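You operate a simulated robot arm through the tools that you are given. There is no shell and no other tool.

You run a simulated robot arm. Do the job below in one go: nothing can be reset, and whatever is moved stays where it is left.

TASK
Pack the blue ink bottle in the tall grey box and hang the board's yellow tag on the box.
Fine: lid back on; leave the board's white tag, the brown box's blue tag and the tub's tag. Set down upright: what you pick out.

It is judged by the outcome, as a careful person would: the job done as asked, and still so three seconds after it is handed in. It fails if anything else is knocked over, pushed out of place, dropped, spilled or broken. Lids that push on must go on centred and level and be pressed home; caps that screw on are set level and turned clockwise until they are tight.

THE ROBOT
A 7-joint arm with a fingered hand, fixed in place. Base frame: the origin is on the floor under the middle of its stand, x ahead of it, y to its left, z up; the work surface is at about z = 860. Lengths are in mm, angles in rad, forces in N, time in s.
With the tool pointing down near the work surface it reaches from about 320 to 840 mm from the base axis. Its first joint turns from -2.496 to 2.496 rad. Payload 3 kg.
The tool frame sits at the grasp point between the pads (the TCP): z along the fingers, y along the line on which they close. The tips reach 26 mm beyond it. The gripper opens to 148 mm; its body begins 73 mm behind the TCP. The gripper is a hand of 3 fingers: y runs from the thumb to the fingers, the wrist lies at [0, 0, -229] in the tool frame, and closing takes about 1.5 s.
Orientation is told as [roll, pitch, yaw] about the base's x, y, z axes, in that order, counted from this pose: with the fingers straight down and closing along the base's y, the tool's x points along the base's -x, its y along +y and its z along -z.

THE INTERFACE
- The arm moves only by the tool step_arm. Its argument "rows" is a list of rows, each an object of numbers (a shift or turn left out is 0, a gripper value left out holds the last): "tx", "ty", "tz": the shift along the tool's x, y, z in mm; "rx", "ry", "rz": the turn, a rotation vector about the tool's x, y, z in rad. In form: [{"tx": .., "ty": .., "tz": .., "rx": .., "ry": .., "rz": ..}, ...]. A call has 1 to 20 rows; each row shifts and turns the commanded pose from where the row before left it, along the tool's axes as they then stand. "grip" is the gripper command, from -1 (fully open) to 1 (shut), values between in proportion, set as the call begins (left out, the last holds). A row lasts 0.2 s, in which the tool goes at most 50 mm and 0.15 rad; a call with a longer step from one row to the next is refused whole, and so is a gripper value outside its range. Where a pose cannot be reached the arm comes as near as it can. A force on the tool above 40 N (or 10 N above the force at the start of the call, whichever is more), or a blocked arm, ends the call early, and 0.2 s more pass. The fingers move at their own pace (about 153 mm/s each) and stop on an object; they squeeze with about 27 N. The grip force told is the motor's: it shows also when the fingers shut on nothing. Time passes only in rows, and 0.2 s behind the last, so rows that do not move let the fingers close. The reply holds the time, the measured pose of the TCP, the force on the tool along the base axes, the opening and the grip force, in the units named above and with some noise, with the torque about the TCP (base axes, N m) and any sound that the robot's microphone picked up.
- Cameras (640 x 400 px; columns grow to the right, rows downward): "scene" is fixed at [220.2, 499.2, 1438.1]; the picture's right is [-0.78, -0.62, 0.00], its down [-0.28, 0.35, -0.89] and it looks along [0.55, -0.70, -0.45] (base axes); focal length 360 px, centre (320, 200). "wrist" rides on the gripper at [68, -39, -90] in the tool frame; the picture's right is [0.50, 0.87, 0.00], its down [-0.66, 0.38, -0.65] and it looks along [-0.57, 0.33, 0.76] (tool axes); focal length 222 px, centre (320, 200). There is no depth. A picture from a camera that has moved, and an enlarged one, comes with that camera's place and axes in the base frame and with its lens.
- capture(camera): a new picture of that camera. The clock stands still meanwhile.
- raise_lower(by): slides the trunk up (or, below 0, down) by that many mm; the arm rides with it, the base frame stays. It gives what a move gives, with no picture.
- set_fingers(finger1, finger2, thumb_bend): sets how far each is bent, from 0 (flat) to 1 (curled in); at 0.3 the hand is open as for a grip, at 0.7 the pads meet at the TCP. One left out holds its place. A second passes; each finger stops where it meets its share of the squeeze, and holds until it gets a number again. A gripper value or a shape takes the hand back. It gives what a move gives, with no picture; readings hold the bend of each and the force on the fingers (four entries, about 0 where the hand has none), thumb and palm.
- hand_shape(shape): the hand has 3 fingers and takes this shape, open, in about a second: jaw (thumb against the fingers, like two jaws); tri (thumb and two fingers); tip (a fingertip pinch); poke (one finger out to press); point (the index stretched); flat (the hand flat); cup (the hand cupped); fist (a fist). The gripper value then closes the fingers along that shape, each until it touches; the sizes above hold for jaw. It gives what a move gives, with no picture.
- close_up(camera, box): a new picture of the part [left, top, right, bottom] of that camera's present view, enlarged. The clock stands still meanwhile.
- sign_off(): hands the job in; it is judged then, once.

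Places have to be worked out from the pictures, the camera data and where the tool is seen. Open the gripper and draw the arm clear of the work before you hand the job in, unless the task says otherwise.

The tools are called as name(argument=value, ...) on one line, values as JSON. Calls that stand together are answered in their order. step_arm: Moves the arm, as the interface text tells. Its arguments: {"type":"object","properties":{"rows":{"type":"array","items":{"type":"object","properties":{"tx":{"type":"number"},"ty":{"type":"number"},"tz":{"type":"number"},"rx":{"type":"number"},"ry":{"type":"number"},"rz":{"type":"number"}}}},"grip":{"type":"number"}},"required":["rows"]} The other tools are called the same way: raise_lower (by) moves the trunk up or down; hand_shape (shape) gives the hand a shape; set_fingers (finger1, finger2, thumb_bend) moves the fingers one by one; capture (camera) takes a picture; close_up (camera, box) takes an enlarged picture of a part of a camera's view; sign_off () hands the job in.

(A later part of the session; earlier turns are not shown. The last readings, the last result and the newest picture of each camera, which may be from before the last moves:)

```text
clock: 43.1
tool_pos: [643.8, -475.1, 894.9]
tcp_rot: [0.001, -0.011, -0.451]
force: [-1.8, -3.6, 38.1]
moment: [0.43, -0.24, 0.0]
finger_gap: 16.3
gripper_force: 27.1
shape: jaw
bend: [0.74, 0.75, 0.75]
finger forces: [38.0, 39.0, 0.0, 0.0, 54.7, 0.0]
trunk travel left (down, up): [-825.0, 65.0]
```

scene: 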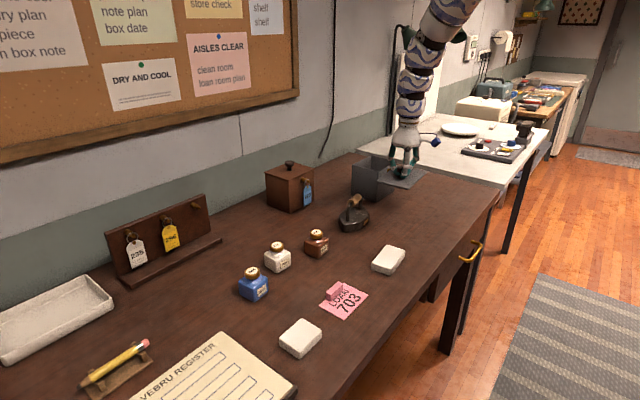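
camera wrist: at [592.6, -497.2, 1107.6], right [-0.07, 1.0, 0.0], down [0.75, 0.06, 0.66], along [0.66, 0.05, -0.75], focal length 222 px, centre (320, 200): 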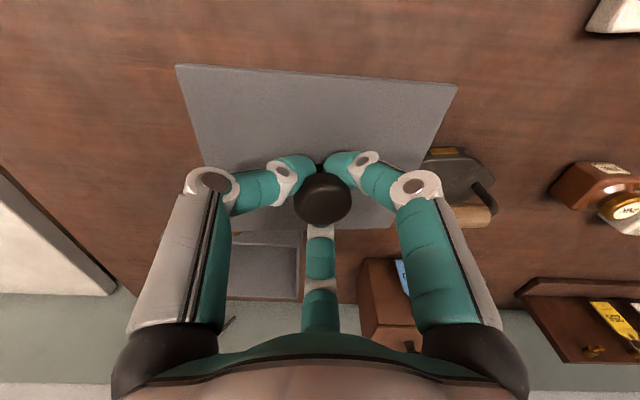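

The lid is on the table (38 N push). I'll ease up 3 mm and then open the fingers.

step_arm(rows=[{"tz": -1.5}, {"tz": -1.5}, {}])

step_arm(rows=[{}, {}, {}, {}, {}, {}, {}], grip=-1)

close_up(camera="scene", box=[340, 120, 468, 220])

capture(camera="wrist")

```text
clock: 43.9
tool_pos: [642.3, -474.3, 895.1]
tcp_rot: [0.002, -0.008, -0.45]
force: [3.4, -7.1, 18.6]
moment: [0.33, -0.42, 0.01]
finger_gap: 16.3
gripper_force: 27.0
shape: jaw
bend: [0.74, 0.75, 0.75]
finger forces: [31.4, 36.0, 0.1, 0.0, 50.2, 0.0]
trunk travel left (down, up): [-825.0, 65.0]
```

```text
clock: 44.4
tool_pos: [646.2, -477.1, 900.5]
tcp_rot: [0.002, -0.018, -0.45]
force: [6.6, -7.4, 59.7]
moment: [1.36, 1.0, -0.03]
finger_gap: 121.5
gripper_force: 0.0
shape: jaw
bend: [0.47, 0.3, 0.3]
finger forces: [60.2, 0.1, 0.1, 0.0, 0.1, 0.0]
trunk travel left (down, up): [-825.0, 65.0]
stopped in row 2: the force on the tool passed its limit at 61 N (the readings are from after the stop); the commanded pose is now the measured one
```

```text
4.00 times, centred on (404, 170) of scene
camera zoom: at [220.2, 499.2, 1438.1], right [-0.78, -0.62, 0.0], down [-0.28, 0.35, -0.89], along [0.55, -0.7, -0.45], focal length 1439 px, centre (-16, 320)
```

zoom: 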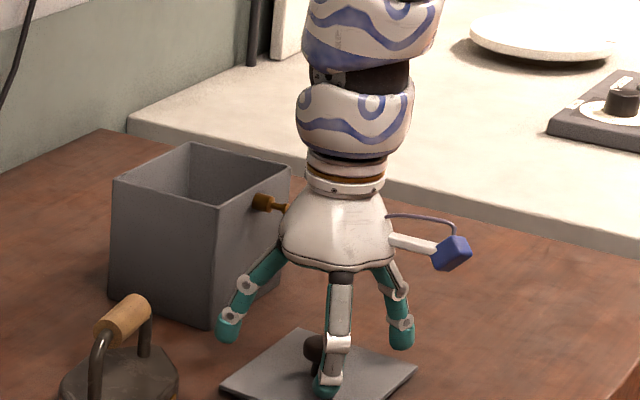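

```text
taken
camera wrist: at [565.7, -482.2, 990.3], right [-0.07, 1.0, -0.01], down [0.74, 0.06, 0.67], along [0.66, 0.04, -0.75], focal length 222 px, centre (320, 200)
```

wrist: 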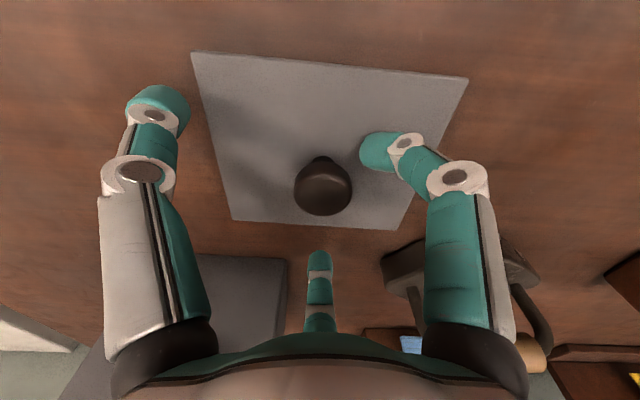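

One fingertip is pressing down on the lid as it opens. I'll raise the hand straight up to free it.

step_arm(rows=[{"tz": -5}, {"tz": -5}, {"tz": -5}, {}, {}, {}])

capture(camera="wrist")

close_up(camera="scene", box=[340, 120, 468, 220])

```text
clock: 45.8
tool_pos: [642.2, -475.5, 911.1]
tcp_rot: [0.001, -0.009, -0.449]
force: [-1.5, 0.1, -0.3]
moment: [-0.02, 0.03, 0.0]
finger_gap: 148.0
gripper_force: 0.1
shape: jaw
bend: [0.3, 0.3, 0.3]
finger forces: [0.0, 0.0, 0.0, 0.0, 0.0, 0.0]
trunk travel left (down, up): [-825.0, 65.0]
```

```text
taken
camera wrist: at [563.7, -480.2, 1001.7], right [-0.07, 1.0, 0.0], down [0.75, 0.06, 0.66], along [0.66, 0.05, -0.75], focal length 222 px, centre (320, 200)
```

wrist: 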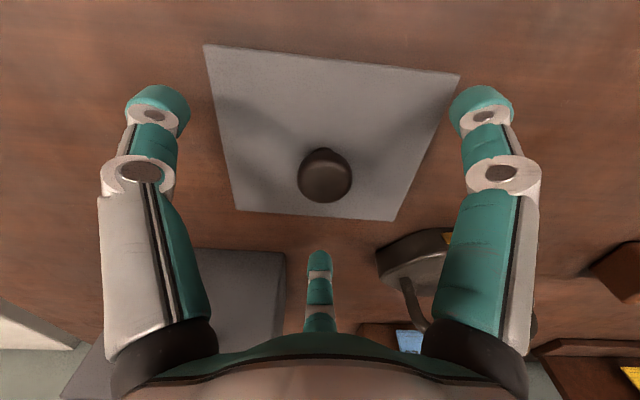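

```text
4.00 times, centred on (404, 170) of scene
camera zoom: at [220.2, 499.2, 1438.1], right [-0.78, -0.62, 0.0], down [-0.28, 0.35, -0.89], along [0.55, -0.7, -0.45], focal length 1439 px, centre (-16, 320)
```

zoom: 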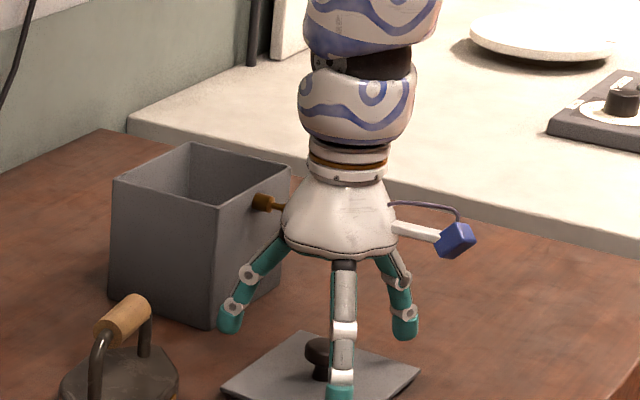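

The lid rests flat. I'll raise the whole trunk by 65 mm, which lifts the hand straight up without changing the arm's bend.

raise_lower(by=65)

capture(camera="wrist")

capture(camera="scene")

```text
clock: 46.8
tool_pos: [642.8, -476.2, 975.0]
tcp_rot: [0.001, -0.007, -0.45]
force: [1.2, 0.2, 0.6]
moment: [0.02, 0.03, 0.0]
finger_gap: 147.9
gripper_force: 0.1
shape: jaw
bend: [0.3, 0.3, 0.3]
finger forces: [0.0, 0.1, 0.0, 0.0, 0.0, 0.0]
trunk travel left (down, up): [-890.0, 0.0]
```

```text
taken
camera wrist: at [563.9, -480.3, 1066.4], right [-0.07, 1.0, 0.0], down [0.75, 0.06, 0.66], along [0.66, 0.05, -0.75], focal length 222 px, centre (320, 200)
```

wrist: 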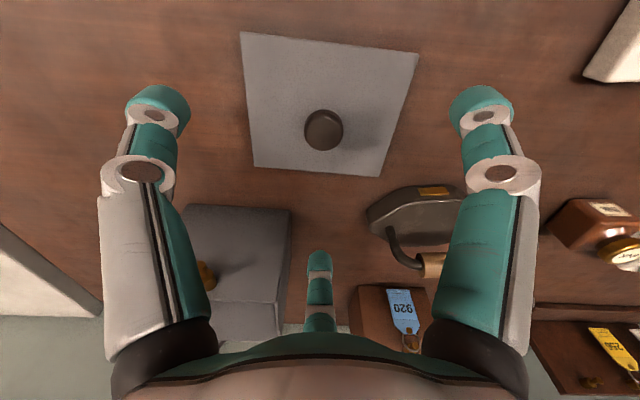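

```text
taken
```

scene: 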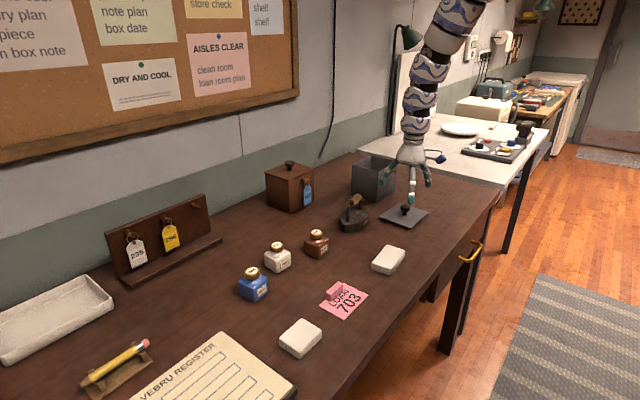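

The hand is clear at z≈975. I'll travel to above the blue bottle, rising to z≈1000.

step_arm(rows=[{"tx": 10.9, "ty": 42.1, "tz": -4}, {"tx": 10.9, "ty": 42.1, "tz": -4}, {"tx": 10.9, "ty": 42.1, "tz": -4}, {"tx": 10.9, "ty": 42.1, "tz": -4}, {"tx": 10.9, "ty": 42.1, "tz": -4}, {"tx": 10.9, "ty": 42.1, "tz": -4}, {"tx": 10.9, "ty": 42.1}, {"tx": 10.9, "ty": 42.1}, {"tx": 10.9, "ty": 42.1}, {"tx": 10.9, "ty": 42.1}, {"tx": 10.9, "ty": 42.1}, {"tx": 10.9, "ty": 42.1}, {"tx": 10.9, "ty": 42.1}, {}])

capture(camera="wrist")

capture(camera="scene")

```text
clock: 49.8
tool_pos: [755.5, 76.2, 995.5]
tcp_rot: [0.0, -0.008, -0.451]
force: [0.2, -0.3, -0.4]
moment: [0.02, -0.02, 0.02]
finger_gap: 147.7
gripper_force: 0.1
shape: jaw
bend: [0.3, 0.3, 0.3]
finger forces: [0.0, 0.0, 0.0, 0.1, 0.1, 0.0]
out of reach, approached as far as the arm can: row 4
trunk travel left (down, up): [-890.0, 0.0]
```

```text
taken
camera wrist: at [675.7, 71.6, 1086.4], right [-0.07, 1.0, 0.0], down [0.75, 0.06, 0.66], along [0.66, 0.05, -0.75], focal length 222 px, centre (320, 200)
```

wrist: 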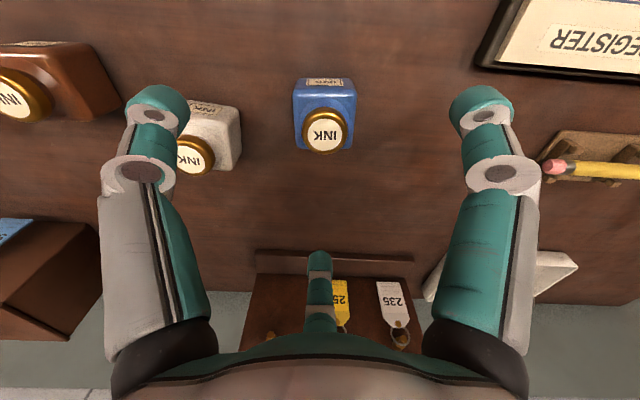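

```text
taken
```

scene: 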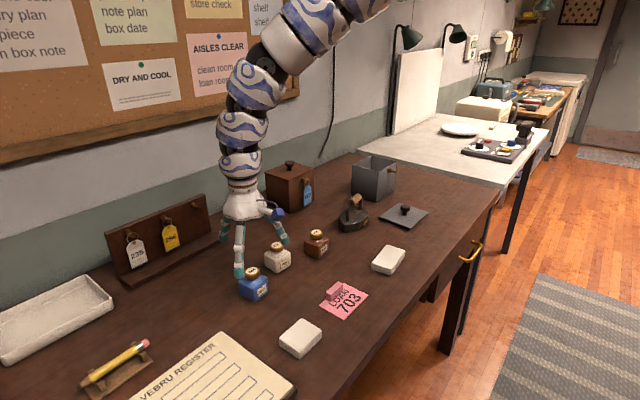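

Blue bottle's cap centre is about (750, 81). I'll square the hand's yaw to 0, centre over it, and narrow the fingers to about 80 mm so they clear the white bottle.

step_arm(rows=[{"rz": -0.15}, {"rz": -0.15}, {"rz": -0.15}, {"tx": 5.5, "ty": 5}, {}], grip=-0.1)

capture(camera="wrist")

```text
clock: 51.0
tool_pos: [752.5, 82.8, 999.0]
tcp_rot: [-0.003, -0.007, 0.0]
force: [-0.2, -0.1, -0.7]
moment: [-0.01, -0.04, 0.01]
finger_gap: 81.9
gripper_force: 0.0
shape: jaw
bend: [0.34, 0.34, 0.7]
finger forces: [0.1, 0.0, 0.0, 0.1, 0.0, 0.0]
trunk travel left (down, up): [-890.0, 0.0]
```

```text
taken
camera wrist: at [682.5, 44.1, 1088.7], right [-0.5, 0.87, -0.01], down [0.65, 0.38, 0.66], along [0.57, 0.33, -0.75], focal length 222 px, centre (320, 200)
```

wrist: 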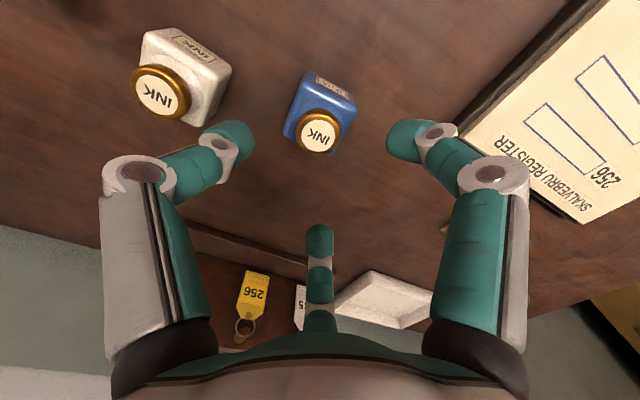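

The bottle's cap reads (749.5, 81). I'll nudge to it and descend to z≈938 so the fingertips sit beside the cap.

step_arm(rows=[{"tx": 3, "ty": -1.8}, {"tz": 15}, {"tz": 15}, {"tz": 15}, {"tz": 15}, {}])

capture(camera="wrist")

close_up(camera="scene", box=[200, 180, 328, 320])

```text
clock: 52.4
tool_pos: [748.4, 80.5, 936.9]
tcp_rot: [-0.001, -0.007, 0.001]
force: [-0.2, -0.5, 0.5]
moment: [0.02, 0.01, 0.0]
finger_gap: 81.9
gripper_force: 0.0
shape: jaw
bend: [0.34, 0.34, 0.7]
finger forces: [0.0, 0.0, 0.1, 0.1, 0.0, 0.0]
trunk travel left (down, up): [-890.0, 0.0]
```

```text
taken
camera wrist: at [679.6, 42.0, 1028.3], right [-0.5, 0.87, -0.01], down [0.65, 0.38, 0.66], along [0.57, 0.33, -0.75], focal length 222 px, centre (320, 200)
```

wrist: 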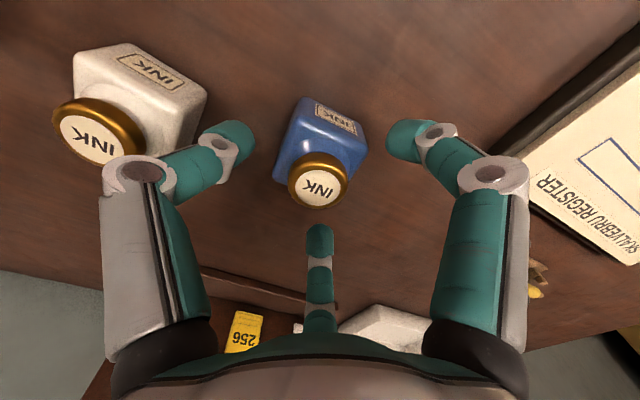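

```text
2.86 times, centred on (264, 250) of scene
camera zoom: at [220.2, 499.2, 1438.1], right [-0.78, -0.62, 0.0], down [-0.28, 0.35, -0.89], along [0.55, -0.7, -0.45], focal length 1028 px, centre (480, 57)
```

zoom: 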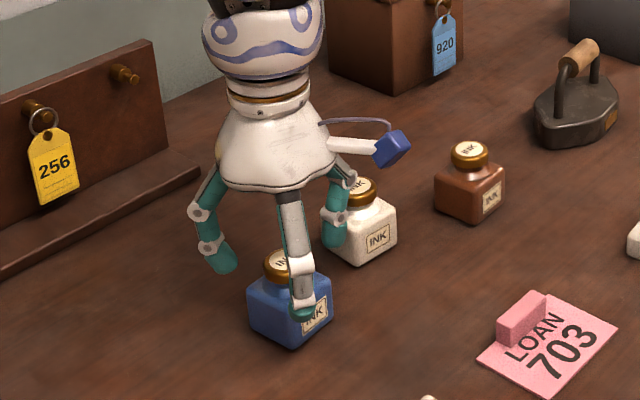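

The cap is centred under the hand with tips at about cap height. I'll close the grip.

step_arm(rows=[{}, {}, {}, {}, {}, {}, {}], grip=1)

capture(camera="wrist")

close_up(camera="scene", box=[200, 180, 328, 320])

```text
clock: 54.0
tool_pos: [749.2, 81.3, 936.0]
tcp_rot: [-0.001, -0.007, 0.0]
force: [-0.5, 0.6, 0.0]
moment: [0.0, -0.03, 0.0]
finger_gap: 29.1
gripper_force: 27.1
shape: jaw
bend: [0.75, 0.76, 0.7]
finger forces: [23.3, 24.2, 0.1, 0.1, 24.0, 0.1]
trunk travel left (down, up): [-890.0, 0.0]
```

```text
taken
camera wrist: at [679.7, 42.2, 1028.4], right [-0.5, 0.87, -0.01], down [0.65, 0.38, 0.66], along [0.57, 0.33, -0.75], focal length 222 px, centre (320, 200)
```

wrist: 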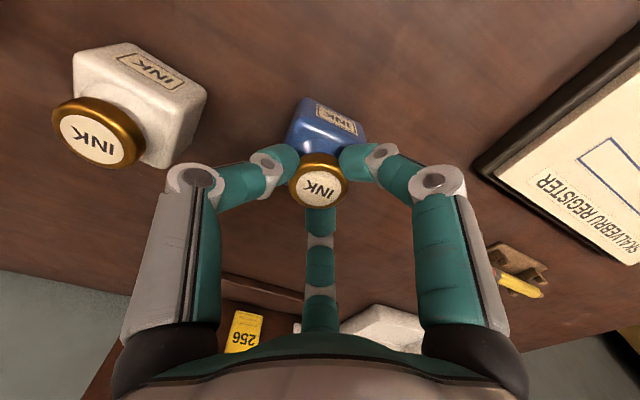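

```text
2.86 times, centred on (264, 250) of scene
camera zoom: at [220.2, 499.2, 1438.1], right [-0.78, -0.62, 0.0], down [-0.28, 0.35, -0.89], along [0.55, -0.7, -0.45], focal length 1028 px, centre (480, 57)
```

zoom: 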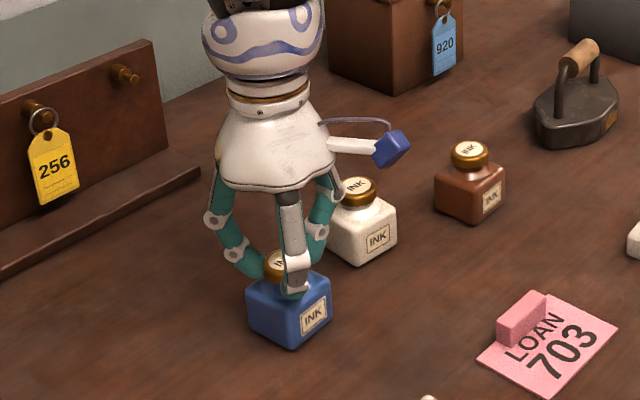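

Gripped with even forces (≈24 N each). I'll lift slowly and check the bottle comes up straight.

step_arm(rows=[{"tz": -5}, {"tz": -8}, {"tz": -12}, {"tz": -15}, {"tz": -15}, {"tz": -15}])

close_up(camera="scene", box=[200, 160, 328, 300])

capture(camera="wrist")

```text
clock: 55.4
tool_pos: [749.7, 81.7, 1007.4]
tcp_rot: [-0.003, -0.009, -0.002]
force: [1.2, 0.0, -1.9]
moment: [0.02, 0.01, -0.01]
finger_gap: 28.9
gripper_force: 27.0
shape: jaw
bend: [0.75, 0.76, 0.7]
finger forces: [23.2, 24.2, 0.1, 0.0, 23.8, 0.1]
trunk travel left (down, up): [-890.0, 0.0]
```

```text
2.86 times, centred on (264, 230) of scene
camera zoom: at [220.2, 499.2, 1438.1], right [-0.78, -0.62, 0.0], down [-0.28, 0.35, -0.89], along [0.55, -0.7, -0.45], focal length 1028 px, centre (480, 114)
```

zoom: 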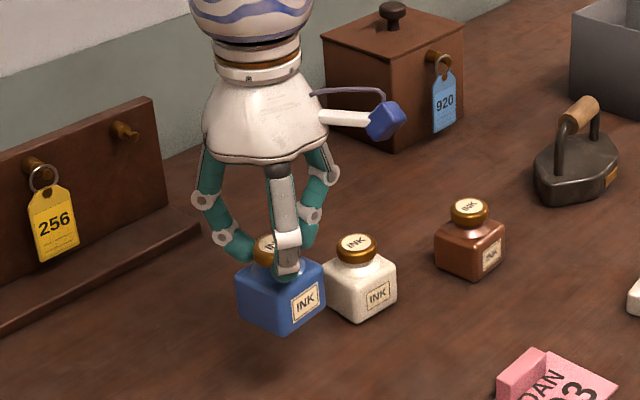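

```text
taken
camera wrist: at [680.1, 43.0, 1098.5], right [-0.5, 0.87, -0.01], down [0.65, 0.38, 0.66], along [0.57, 0.33, -0.75], focal length 222 px, centre (320, 200)
```

wrist: 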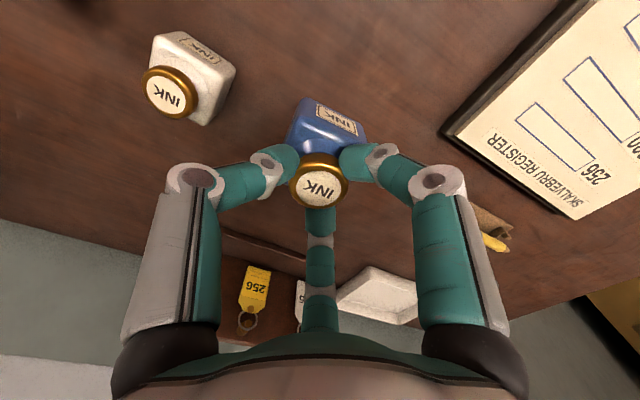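

The bottle hangs straight. I'll raise to z≈1075 and carry it toward the grey box at a moderate speed.

step_arm(rows=[{"tz": -14}, {"tz": -14}, {"tz": -14}, {"tz": -14}, {"tz": -12}, {}])

step_arm(rows=[{"tx": -3.3, "ty": -20}, {"tx": -3.3, "ty": -32.5}, {"tx": -3.3, "ty": -32.5}, {"tx": -3.3, "ty": -32.5}, {"tx": -3.3, "ty": -32.5}, {"tx": -3.3, "ty": -32.5}, {"tx": -3.3, "ty": -32.5}, {"tx": -3.3, "ty": -32.5}, {"tx": -3.3, "ty": -32.5}, {"tx": -3.3, "ty": -32.5}, {"tx": -3.3, "ty": -32.5}, {"tx": -3.3, "ty": -32.5}, {"tx": -3.3, "ty": -32.5}, {"tx": -3.3, "ty": -32.5}, {"tx": -3.3, "ty": -32.5}, {"tx": -3.3, "ty": -32.5}])

capture(camera="wrist")

capture(camera="scene")

```text
clock: 56.8
tool_pos: [748.4, 82.0, 1075.6]
tcp_rot: [-0.003, -0.008, -0.001]
force: [0.3, -0.1, -1.3]
moment: [-0.01, 0.0, 0.01]
finger_gap: 28.9
gripper_force: 27.4
shape: jaw
bend: [0.75, 0.76, 0.7]
finger forces: [23.1, 24.1, 0.0, 0.0, 24.0, 0.0]
trunk travel left (down, up): [-890.0, 0.0]
```

```text
clock: 60.2
tool_pos: [802.2, -426.5, 1075.2]
tcp_rot: [-0.001, -0.009, 0.0]
force: [0.4, 0.2, -1.4]
moment: [0.03, 0.0, -0.02]
finger_gap: 28.7
gripper_force: 27.4
shape: jaw
bend: [0.75, 0.76, 0.7]
finger forces: [22.9, 24.2, 0.0, 0.0, 23.9, 0.0]
trunk travel left (down, up): [-890.0, 0.0]
```

```text
taken
camera wrist: at [732.5, -464.4, 1166.2], right [-0.5, 0.87, -0.01], down [0.65, 0.38, 0.66], along [0.57, 0.33, -0.75], focal length 222 px, centre (320, 200)
```

wrist: 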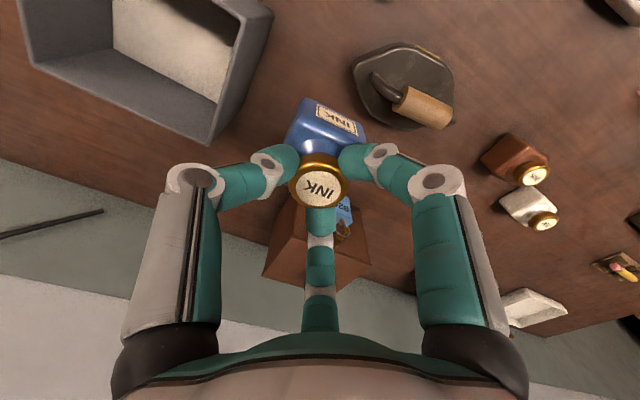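

```text
taken
```

scene: 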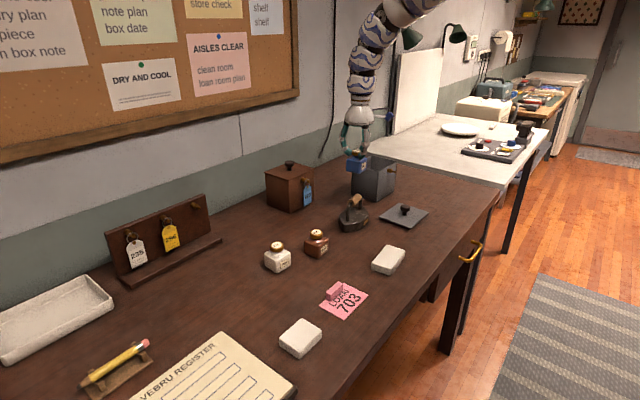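

The bottle is held well and the box interior looks empty with a pale floor. I'll move over the box centre.

step_arm(rows=[{"tx": -2.6, "ty": -28}, {"tx": -2.6, "ty": -28}, {"tx": -2.6, "ty": -28}, {"tx": -2.6, "ty": -28}, {"tx": -2.6, "ty": -28.5}, {}])

capture(camera="wrist")

close_up(camera="scene", box=[330, 90, 426, 210])

```text
clock: 61.6
tool_pos: [814.2, -565.3, 1076.9]
tcp_rot: [-0.003, -0.008, 0.002]
force: [-0.1, 0.2, -0.7]
moment: [0.0, -0.01, -0.02]
finger_gap: 28.5
gripper_force: 27.1
shape: jaw
bend: [0.75, 0.76, 0.7]
finger forces: [23.0, 24.2, 0.0, 0.0, 23.8, 0.0]
trunk travel left (down, up): [-890.0, 0.0]
```

```text
taken
camera wrist: at [746.3, -603.8, 1168.7], right [-0.5, 0.87, -0.01], down [0.65, 0.38, 0.66], along [0.57, 0.33, -0.75], focal length 222 px, centre (320, 200)
```

wrist: 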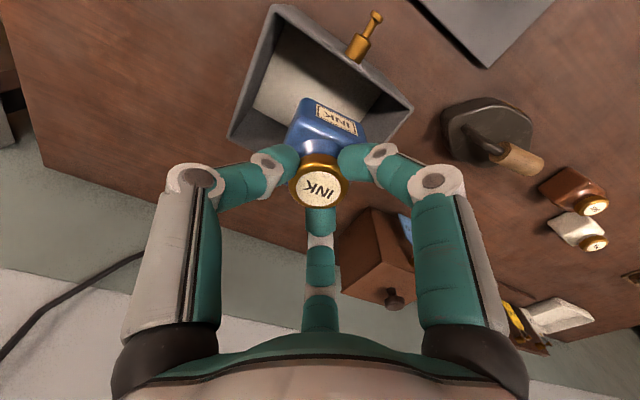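

```text
3.33 times, centred on (378, 150) of scene
camera zoom: at [220.2, 499.2, 1438.1], right [-0.78, -0.62, 0.0], down [-0.28, 0.35, -0.89], along [0.55, -0.7, -0.45], focal length 1199 px, centre (127, 367)
```

zoom: 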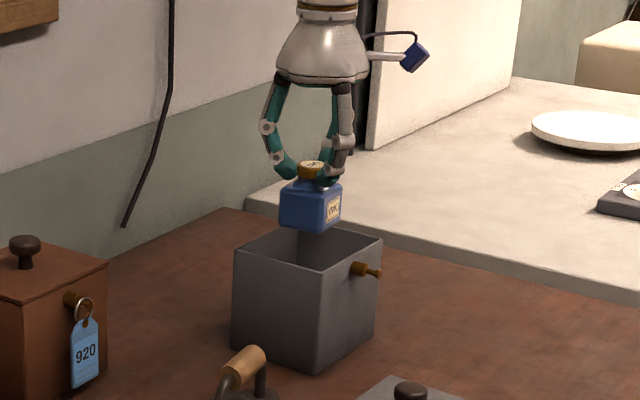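

I'm over the box centre. Before lowering, I'll enlarge the wrist view to judge the inner floor height and wall clearance for the knuckles.

close_up(camera="wrist", box=[210, 0, 430, 160])

```text
2.50 times, centred on (320, 80) of wrist
camera zoom: at [746.3, -603.8, 1168.7], right [-0.5, 0.87, -0.01], down [0.65, 0.38, 0.66], along [0.57, 0.33, -0.75], focal length 555 px, centre (320, 500)
```

zoom: 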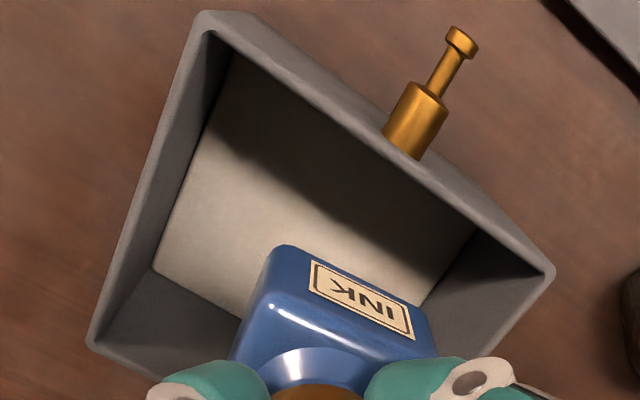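

The inner floor works out to z≈897 (a raised floor), so the bottle should land with the TCP near 973 and the knuckles stay above the rim. I'll centre and lower to 990.

step_arm(rows=[{"tx": -1.5, "ty": -2}, {"tz": 15}, {"tz": 15}, {"tz": 15}, {"tz": 15}, {"tz": 14}, {"tz": 12}, {}])

capture(camera="wrist")

close_up(camera="scene", box=[330, 90, 426, 210])

```text
clock: 63.4
tool_pos: [790.9, -555.1, 1003.4]
tcp_rot: [-0.004, -0.009, -0.001]
force: [1.2, 1.0, -0.4]
moment: [0.02, -0.06, -0.01]
finger_gap: 28.5
gripper_force: 27.1
shape: jaw
bend: [0.75, 0.76, 0.7]
finger forces: [22.9, 26.1, 0.0, 0.0, 24.3, 0.1]
out of reach, approached as far as the arm can: row 3, 4, 5, 6, 7
trunk travel left (down, up): [-890.0, 0.0]
```

```text
taken
camera wrist: at [721.8, -594.2, 1094.9], right [-0.5, 0.87, -0.01], down [0.65, 0.38, 0.66], along [0.57, 0.32, -0.75], focal length 222 px, centre (320, 200)
```

wrist: 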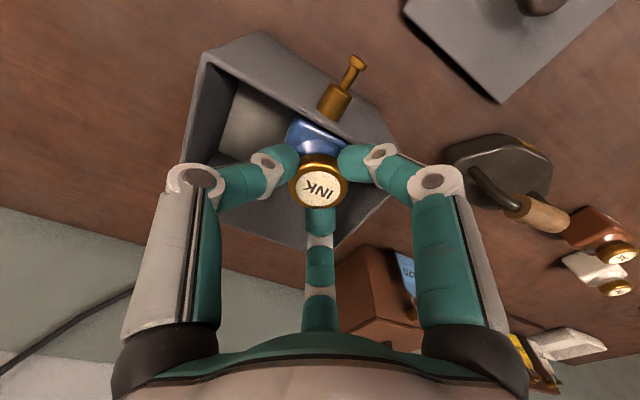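

```text
3.33 times, centred on (378, 150) of scene
camera zoom: at [220.2, 499.2, 1438.1], right [-0.78, -0.62, 0.0], down [-0.28, 0.35, -0.89], along [0.55, -0.7, -0.45], focal length 1199 px, centre (127, 367)
```

zoom: 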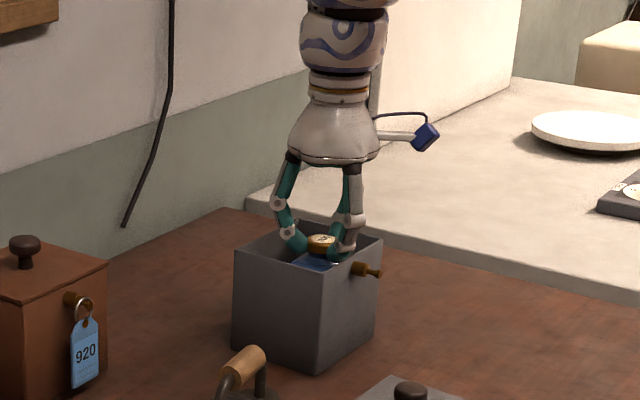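

Lowering slid the hand inward, since this height is past the arm's outer reach with the trunk raised. I'll back up and out along the same path, then use the trunk itself to lower.

step_arm(rows=[{"tx": -3, "ty": -1, "tz": -12}, {"tx": -5, "ty": -2, "tz": -15}, {"tx": -5, "ty": -3, "tz": -15}, {"tx": -5, "ty": -3, "tz": -15}, {"tx": -5, "ty": -3, "tz": -15}, {}])

close_up(camera="wrist", box=[210, 0, 430, 160])

```text
clock: 64.8
tool_pos: [810.9, -568.2, 1076.3]
tcp_rot: [-0.002, -0.007, 0.0]
force: [-0.4, -0.6, -0.8]
moment: [0.02, 0.02, 0.0]
finger_gap: 28.7
gripper_force: 27.3
shape: jaw
bend: [0.75, 0.76, 0.7]
finger forces: [23.7, 24.8, 0.1, 0.1, 24.1, 0.1]
trunk travel left (down, up): [-890.0, 0.0]
```

```text
2.50 times, centred on (320, 80) of wrist
camera zoom: at [742.7, -606.4, 1167.1], right [-0.5, 0.87, -0.01], down [0.65, 0.38, 0.66], along [0.57, 0.33, -0.75], focal length 555 px, centre (320, 500)
```

zoom: 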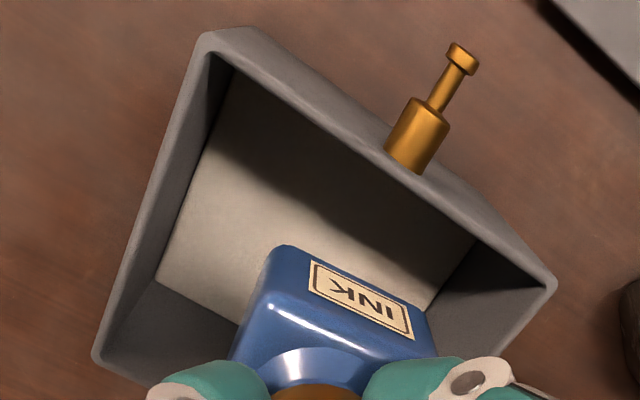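

The box hasn't moved and the bottle is still held squarely. I'll re-centre over the box and lower the trunk by 80 mm, which brings the hand straight down.

step_arm(rows=[{"tx": -5, "ty": 1}, {}])

raise_lower(by=-80)

capture(camera="wrist")

close_up(camera="scene", box=[330, 90, 426, 210])

```text
clock: 65.4
tool_pos: [816.5, -567.1, 1076.7]
tcp_rot: [-0.001, -0.008, 0.001]
force: [0.2, -0.4, -0.5]
moment: [-0.01, 0.01, 0.01]
finger_gap: 28.6
gripper_force: 26.4
shape: jaw
bend: [0.75, 0.76, 0.7]
finger forces: [23.7, 24.8, 0.1, 0.1, 24.1, 0.0]
trunk travel left (down, up): [-890.0, 0.0]
```

```text
clock: 66.6
tool_pos: [816.7, -566.0, 995.5]
tcp_rot: [-0.003, -0.008, 0.0]
force: [-0.2, 0.0, -0.7]
moment: [-0.02, 0.0, 0.02]
finger_gap: 28.7
gripper_force: 27.0
shape: jaw
bend: [0.75, 0.76, 0.7]
finger forces: [23.7, 24.8, 0.0, 0.0, 24.1, 0.0]
trunk travel left (down, up): [-810.0, 80.0]
```

```text
taken
camera wrist: at [748.0, -605.1, 1087.3], right [-0.5, 0.87, -0.01], down [0.65, 0.38, 0.66], along [0.57, 0.33, -0.75], focal length 222 px, centre (320, 200)
```

wrist: 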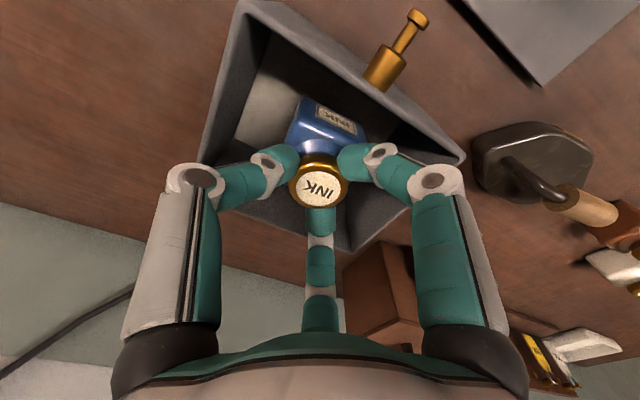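

```text
3.33 times, centred on (378, 150) of scene
camera zoom: at [220.2, 499.2, 1438.1], right [-0.78, -0.62, 0.0], down [-0.28, 0.35, -0.89], along [0.55, -0.7, -0.45], focal length 1199 px, centre (127, 367)
```

zoom: 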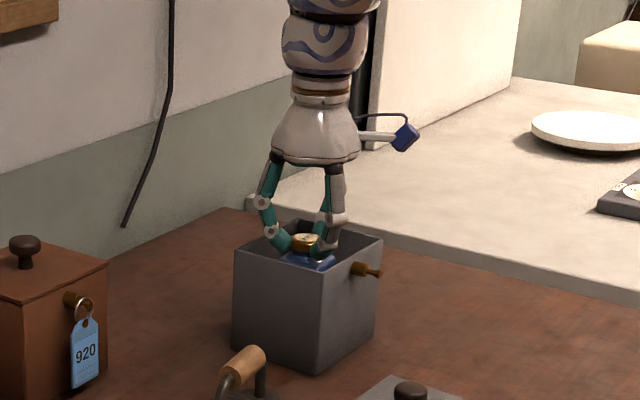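

Bottle bottom is now around z≈919, inside the box. I'll continue down with the trunk in small steps, watching the force.

raise_lower(by=-12)

raise_lower(by=-4)

raise_lower(by=-3)

```text
clock: 67.2
tool_pos: [817.5, -566.1, 984.1]
tcp_rot: [-0.002, -0.007, -0.001]
force: [-0.2, 0.3, -1.6]
moment: [0.0, 0.0, 0.03]
finger_gap: 28.5
gripper_force: 26.8
shape: jaw
bend: [0.75, 0.76, 0.7]
finger forces: [23.7, 24.8, 0.1, 0.0, 24.1, 0.0]
trunk travel left (down, up): [-798.0, 92.0]
```

```text
clock: 67.7
tool_pos: [817.9, -566.4, 979.4]
tcp_rot: [0.0, -0.007, 0.0]
force: [-0.1, 0.9, -1.5]
moment: [0.02, 0.03, 0.0]
finger_gap: 28.8
gripper_force: 26.6
shape: jaw
bend: [0.75, 0.76, 0.7]
finger forces: [23.7, 24.8, 0.0, 0.0, 24.1, 0.1]
trunk travel left (down, up): [-794.0, 96.0]
```

```text
clock: 68.2
tool_pos: [818.5, -566.7, 976.6]
tcp_rot: [-0.001, -0.006, 0.001]
force: [0.3, 0.0, -0.5]
moment: [-0.03, -0.02, 0.03]
finger_gap: 28.6
gripper_force: 27.4
shape: jaw
bend: [0.75, 0.76, 0.7]
finger forces: [23.9, 25.0, 0.0, 0.0, 24.2, 0.0]
trunk travel left (down, up): [-791.0, 99.0]
```

No contact yet (bottle bottom ≈ 900). Continuing in 3 mm steps.

raise_lower(by=-3)

raise_lower(by=-2)

raise_lower(by=-2)

```text
clock: 68.7
tool_pos: [816.7, -566.2, 976.6]
tcp_rot: [-0.004, -0.009, -0.001]
force: [-0.3, 0.7, 12.4]
moment: [0.0, -0.05, -0.02]
finger_gap: 29.1
gripper_force: 27.1
shape: jaw
bend: [0.75, 0.76, 0.7]
finger forces: [26.0, 27.4, 0.0, 0.0, 27.2, 0.0]
trunk travel left (down, up): [-788.0, 102.0]
```

```text
clock: 69.3
tool_pos: [816.6, -566.2, 974.8]
tcp_rot: [-0.004, -0.013, -0.001]
force: [2.8, -2.6, 24.5]
moment: [-0.13, -0.08, 0.03]
finger_gap: 29.2
gripper_force: 26.8
shape: jaw
bend: [0.76, 0.76, 0.7]
finger forces: [28.4, 30.8, 0.0, 0.1, 31.3, 0.0]
trunk travel left (down, up): [-786.0, 104.0]
```

```text
clock: 69.8
tool_pos: [816.3, -565.5, 973.6]
tcp_rot: [-0.006, -0.012, -0.001]
force: [3.8, -2.0, 37.3]
moment: [-0.16, -0.2, 0.05]
finger_gap: 30.3
gripper_force: 27.1
shape: jaw
bend: [0.76, 0.76, 0.69]
finger forces: [30.4, 33.2, 0.0, 0.1, 34.7, 0.0]
trunk travel left (down, up): [-784.0, 106.0]
```

The bottle is on the box floor (contact at TCP≈976, now 37 N). I'll ease up 5 mm to unload it.

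raise_lower(by=5)

```text
clock: 70.3
tool_pos: [816.1, -565.4, 975.0]
tcp_rot: [-0.002, -0.008, 0.001]
force: [5.4, -2.7, 18.3]
moment: [-0.2, -0.18, 0.04]
finger_gap: 30.5
gripper_force: 27.0
shape: jaw
bend: [0.76, 0.76, 0.69]
finger forces: [26.3, 31.0, 0.1, 0.1, 31.9, 0.0]
trunk travel left (down, up): [-789.0, 101.0]
```

raise_lower(by=2)

```text
clock: 70.8
tool_pos: [814.8, -566.5, 976.4]
tcp_rot: [-0.001, -0.004, 0.0]
force: [1.8, -1.0, 5.2]
moment: [-0.11, -0.12, 0.0]
finger_gap: 30.3
gripper_force: 27.0
shape: jaw
bend: [0.76, 0.76, 0.69]
finger forces: [25.9, 28.1, 0.0, 0.1, 27.5, 0.1]
trunk travel left (down, up): [-791.0, 99.0]
```

Only 5 N remains, so I'll open the fingers a little (gap ≈ 52 mm) inside the box.

step_arm(rows=[{}, {}, {"tz": -2}, {}], grip=0.3)

capture(camera="wrist")

close_up(camera="scene", box=[330, 90, 426, 210])

```text
clock: 71.8
tool_pos: [817.1, -567.3, 977.9]
tcp_rot: [-0.004, -0.007, -0.001]
force: [-1.4, 0.4, -0.1]
moment: [0.02, -0.01, 0.04]
finger_gap: 50.9
gripper_force: 0.1
shape: jaw
bend: [0.77, 0.77, 0.7]
finger forces: [0.4, 1.0, 0.0, 0.0, 0.0, 0.1]
trunk travel left (down, up): [-791.0, 99.0]
```

```text
taken
camera wrist: at [747.8, -605.2, 1069.6], right [-0.5, 0.87, -0.01], down [0.65, 0.38, 0.66], along [0.57, 0.33, -0.75], focal length 222 px, centre (320, 200)
```

wrist: 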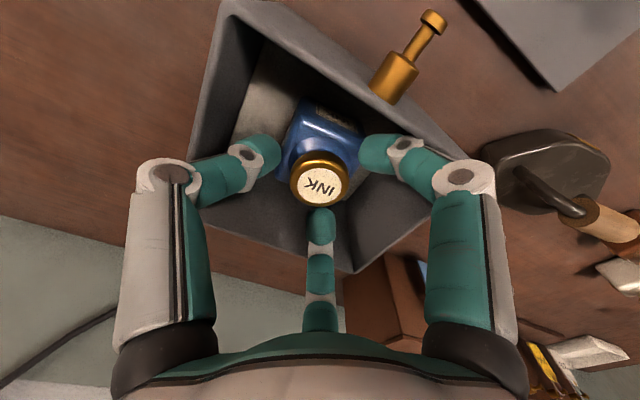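

```text
3.33 times, centred on (378, 150) of scene
camera zoom: at [220.2, 499.2, 1438.1], right [-0.78, -0.62, 0.0], down [-0.28, 0.35, -0.89], along [0.55, -0.7, -0.45], focal length 1199 px, centre (127, 367)
```

zoom: 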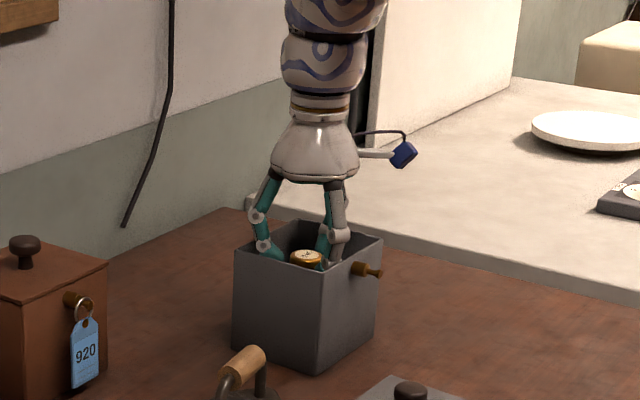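

The bottle stands upright in the box, released. I'll raise the trunk straight up to withdraw the fingers.

raise_lower(by=30)

raise_lower(by=60)

capture(camera="wrist")

close_up(camera="scene", box=[330, 110, 458, 230])

```text
clock: 72.6
tool_pos: [816.9, -566.6, 1007.4]
tcp_rot: [-0.001, -0.008, 0.001]
force: [0.1, -0.2, -0.1]
moment: [-0.01, -0.02, 0.0]
finger_gap: 51.2
gripper_force: 0.0
shape: jaw
bend: [0.77, 0.77, 0.7]
finger forces: [0.1, 0.1, 0.1, 0.0, 0.0, 0.0]
trunk travel left (down, up): [-821.0, 69.0]
```

```text
clock: 73.6
tool_pos: [816.3, -567.0, 1068.1]
tcp_rot: [-0.001, -0.007, 0.0]
force: [0.3, 0.0, 0.3]
moment: [-0.01, 0.03, 0.03]
finger_gap: 51.8
gripper_force: 0.2
shape: jaw
bend: [0.77, 0.77, 0.7]
finger forces: [0.1, 0.1, 0.0, 0.0, 0.1, 0.0]
trunk travel left (down, up): [-881.0, 9.0]
```

```text
taken
camera wrist: at [748.1, -605.3, 1159.3], right [-0.5, 0.87, -0.01], down [0.65, 0.38, 0.66], along [0.57, 0.33, -0.75], focal length 222 px, centre (320, 200)
```

wrist: 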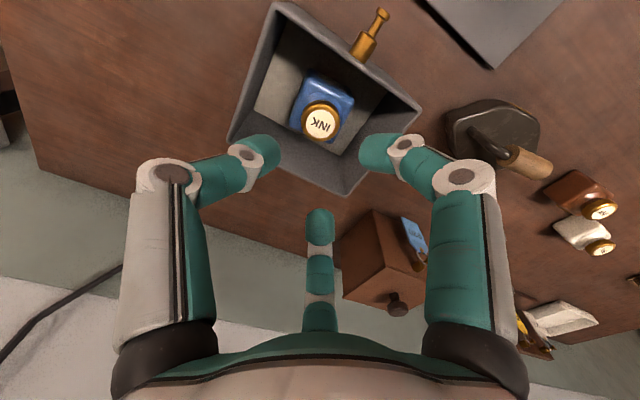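

```text
3.33 times, centred on (394, 170) of scene
camera zoom: at [220.2, 499.2, 1438.1], right [-0.78, -0.62, 0.0], down [-0.28, 0.35, -0.89], along [0.55, -0.7, -0.45], focal length 1199 px, centre (73, 300)
```

zoom: 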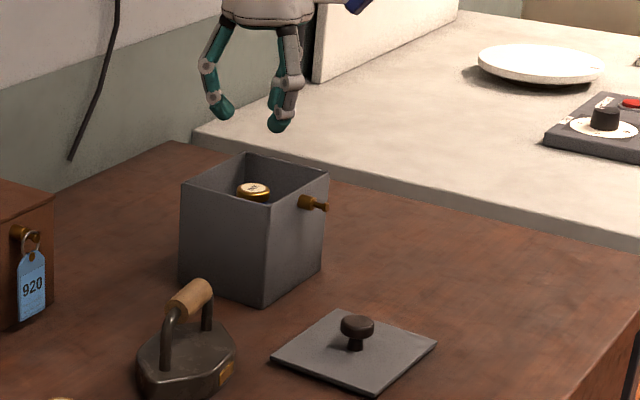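

The bottle is packed upright. Now for the lid: I'll move back over it, near (642, −476), descending as I come in.

step_arm(rows=[{"tx": 25, "ty": 12.5}, {"tx": 25, "ty": 12.5}, {"tx": 25, "ty": 12.5}, {"tx": 25, "ty": 12.5}, {"tx": 18.5, "ty": 10.2, "tz": 18}, {"tx": 18.5, "ty": 10.2, "tz": 18}, {"tx": 18.5, "ty": 10.2, "tz": 18}, {"tx": 18.5, "ty": 10.2, "tz": 18}, {}], grip=-1)

capture(camera="wrist")

capture(camera="scene")

```text
clock: 75.6
tool_pos: [642.9, -475.1, 993.7]
tcp_rot: [-0.003, -0.006, -0.001]
force: [-0.6, -0.6, -0.1]
moment: [0.02, -0.04, 0.01]
finger_gap: 147.8
gripper_force: 0.0
shape: jaw
bend: [0.3, 0.3, 0.3]
finger forces: [0.1, 0.0, 0.0, 0.1, 0.0, 0.0]
trunk travel left (down, up): [-881.0, 9.0]
```

```text
taken
camera wrist: at [573.7, -514.7, 1085.0], right [-0.5, 0.87, -0.01], down [0.65, 0.38, 0.66], along [0.57, 0.33, -0.75], focal length 222 px, centre (320, 200)
```

wrist: 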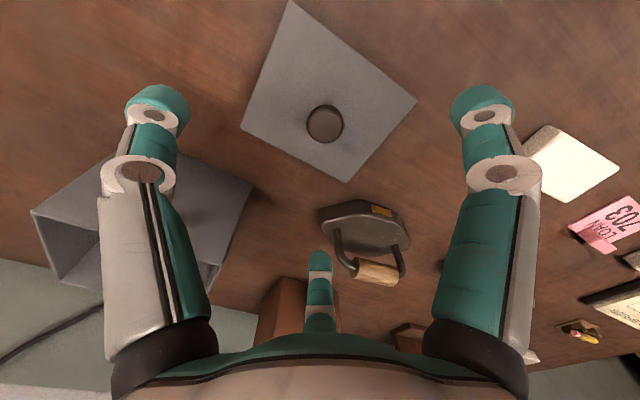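

```text
taken
```

scene: 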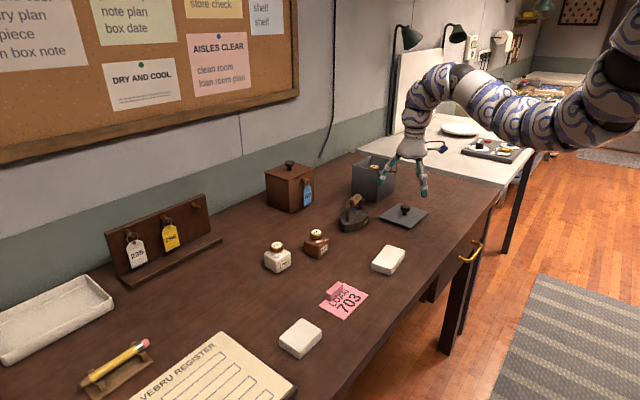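

I'm above the lid; the arm swung its elbow but everything is undisturbed. I'll enlarge to measure the lid's place and yaw.

close_up(camera="wrist", box=[220, 0, 440, 200])

```text
2.00 times, centred on (330, 100) of wrist
camera zoom: at [573.7, -514.7, 1085.0], right [-0.5, 0.87, -0.01], down [0.65, 0.38, 0.66], along [0.57, 0.33, -0.75], focal length 444 px, centre (300, 400)
```

zoom: 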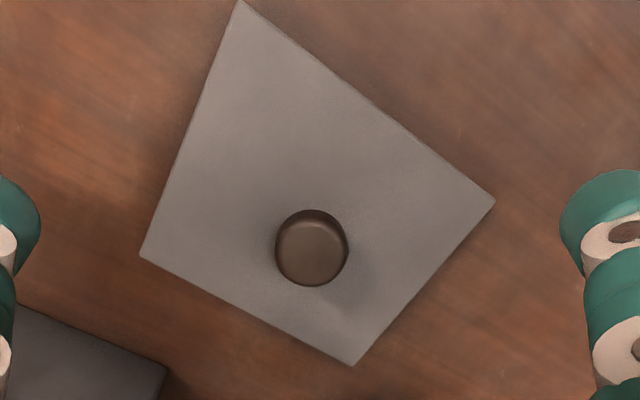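

Lid centre is (641, −471), yaw about −1.5° versus the box's about −0.8°. I'll centre over the knob and descend, staying a bit higher (TCP≈903) so fingertips don't press the lid.

step_arm(rows=[{"tx": 2, "ty": 3.7}, {"tz": 16}, {"tz": 16}, {"tz": 16}, {"tz": 16}, {"tz": 15}, {}])

capture(camera="wrist")

```text
clock: 77.2
tool_pos: [640.7, -471.8, 915.1]
tcp_rot: [-0.004, -0.007, 0.0]
force: [0.0, 0.3, -0.6]
moment: [0.02, 0.04, 0.0]
finger_gap: 148.1
gripper_force: 0.2
shape: jaw
bend: [0.3, 0.3, 0.3]
finger forces: [0.1, 0.0, 0.0, 0.0, 0.0, 0.0]
trunk travel left (down, up): [-881.0, 9.0]
```

```text
taken
camera wrist: at [572.4, -510.2, 1006.5], right [-0.5, 0.87, -0.01], down [0.65, 0.38, 0.66], along [0.57, 0.33, -0.75], focal length 222 px, centre (320, 200)
```

wrist: 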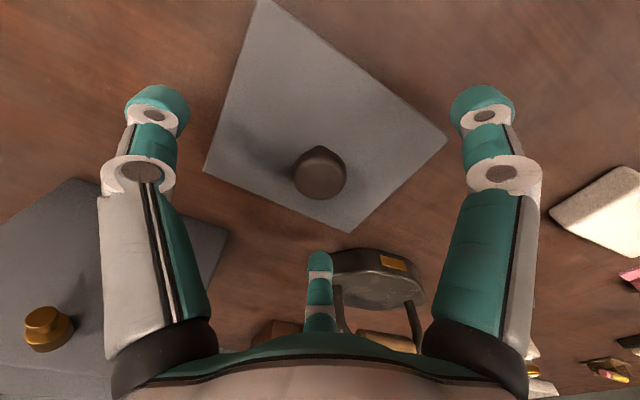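

The knob is centred. I'll lower 12 mm and close.

step_arm(rows=[{"tz": 6}, {"tz": 6}, {}])

step_arm(rows=[{}, {}, {}, {}, {}, {}, {}, {}], grip=1)

capture(camera="wrist")

close_up(camera="scene", box=[340, 120, 468, 240])

```text
clock: 78.0
tool_pos: [642.1, -471.7, 903.5]
tcp_rot: [-0.004, -0.009, -0.001]
force: [0.4, 0.1, 0.2]
moment: [-0.03, 0.04, 0.01]
finger_gap: 147.9
gripper_force: 0.1
shape: jaw
bend: [0.3, 0.3, 0.3]
finger forces: [0.1, 0.1, 0.1, 0.0, 0.0, 0.1]
trunk travel left (down, up): [-881.0, 9.0]
```

```text
clock: 79.8
tool_pos: [642.7, -471.2, 903.3]
tcp_rot: [-0.002, -0.006, 0.0]
force: [0.2, 0.2, -0.6]
moment: [0.01, -0.04, -0.01]
finger_gap: 17.2
gripper_force: 27.0
shape: jaw
bend: [0.75, 0.74, 0.73]
finger forces: [22.9, 22.3, 0.1, 0.0, 26.2, 0.0]
trunk travel left (down, up): [-881.0, 9.0]
```

```text
taken
camera wrist: at [573.5, -510.3, 994.7], right [-0.5, 0.87, -0.01], down [0.65, 0.38, 0.66], along [0.57, 0.33, -0.75], focal length 222 px, centre (320, 200)
```

wrist: 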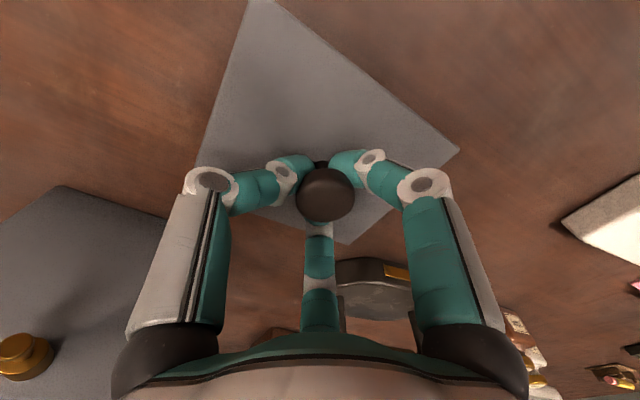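

```text
3.33 times, centred on (404, 180) of scene
camera zoom: at [220.2, 499.2, 1438.1], right [-0.78, -0.62, 0.0], down [-0.28, 0.35, -0.89], along [0.55, -0.7, -0.45], focal length 1199 px, centre (40, 267)
```

zoom: 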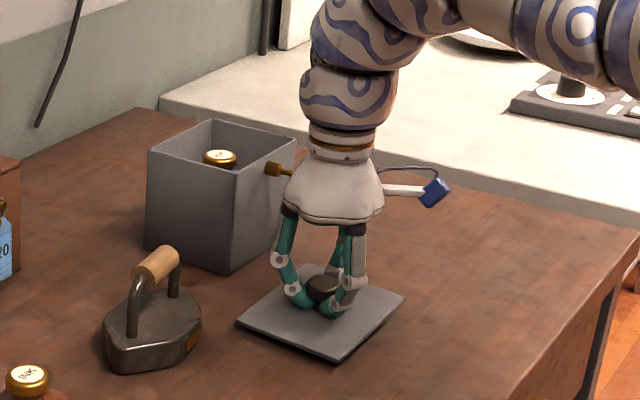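

The knob is gripped evenly. I'll lift the lid slowly to z≈993 and look.

step_arm(rows=[{"tz": -6}, {"tz": -10}, {"tz": -14}, {"tz": -15}, {"tz": -15}, {"tz": -15}, {"tz": -15}, {}])

close_up(camera="scene", box=[340, 100, 468, 220])

capture(camera="wrist")

```text
clock: 81.6
tool_pos: [641.9, -471.0, 995.3]
tcp_rot: [-0.002, -0.008, 0.0]
force: [0.3, 0.3, -0.8]
moment: [0.01, 0.01, 0.0]
finger_gap: 16.9
gripper_force: 27.2
shape: jaw
bend: [0.75, 0.74, 0.73]
finger forces: [23.4, 22.6, 0.1, 0.0, 27.4, 0.1]
trunk travel left (down, up): [-881.0, 9.0]
```

```text
3.33 times, centred on (404, 160) of scene
camera zoom: at [220.2, 499.2, 1438.1], right [-0.78, -0.62, 0.0], down [-0.28, 0.35, -0.89], along [0.55, -0.7, -0.45], focal length 1199 px, centre (40, 333)
```

zoom: 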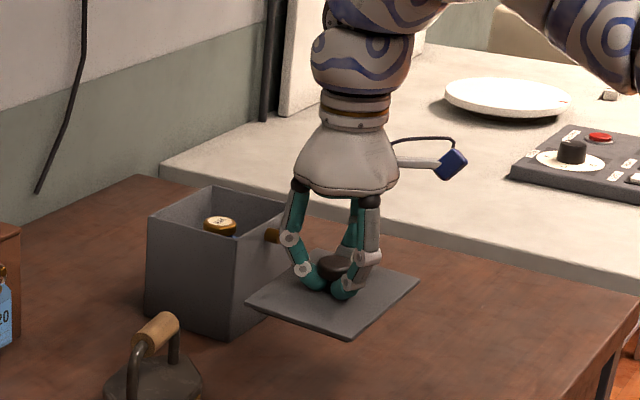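

```text
taken
camera wrist: at [572.5, -510.6, 1085.5], right [-0.5, 0.87, -0.01], down [0.65, 0.38, 0.66], along [0.57, 0.33, -0.75], focal length 222 px, centre (320, 200)
```

wrist: 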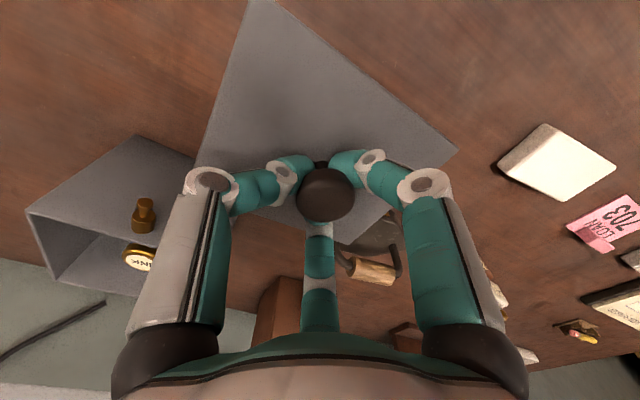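

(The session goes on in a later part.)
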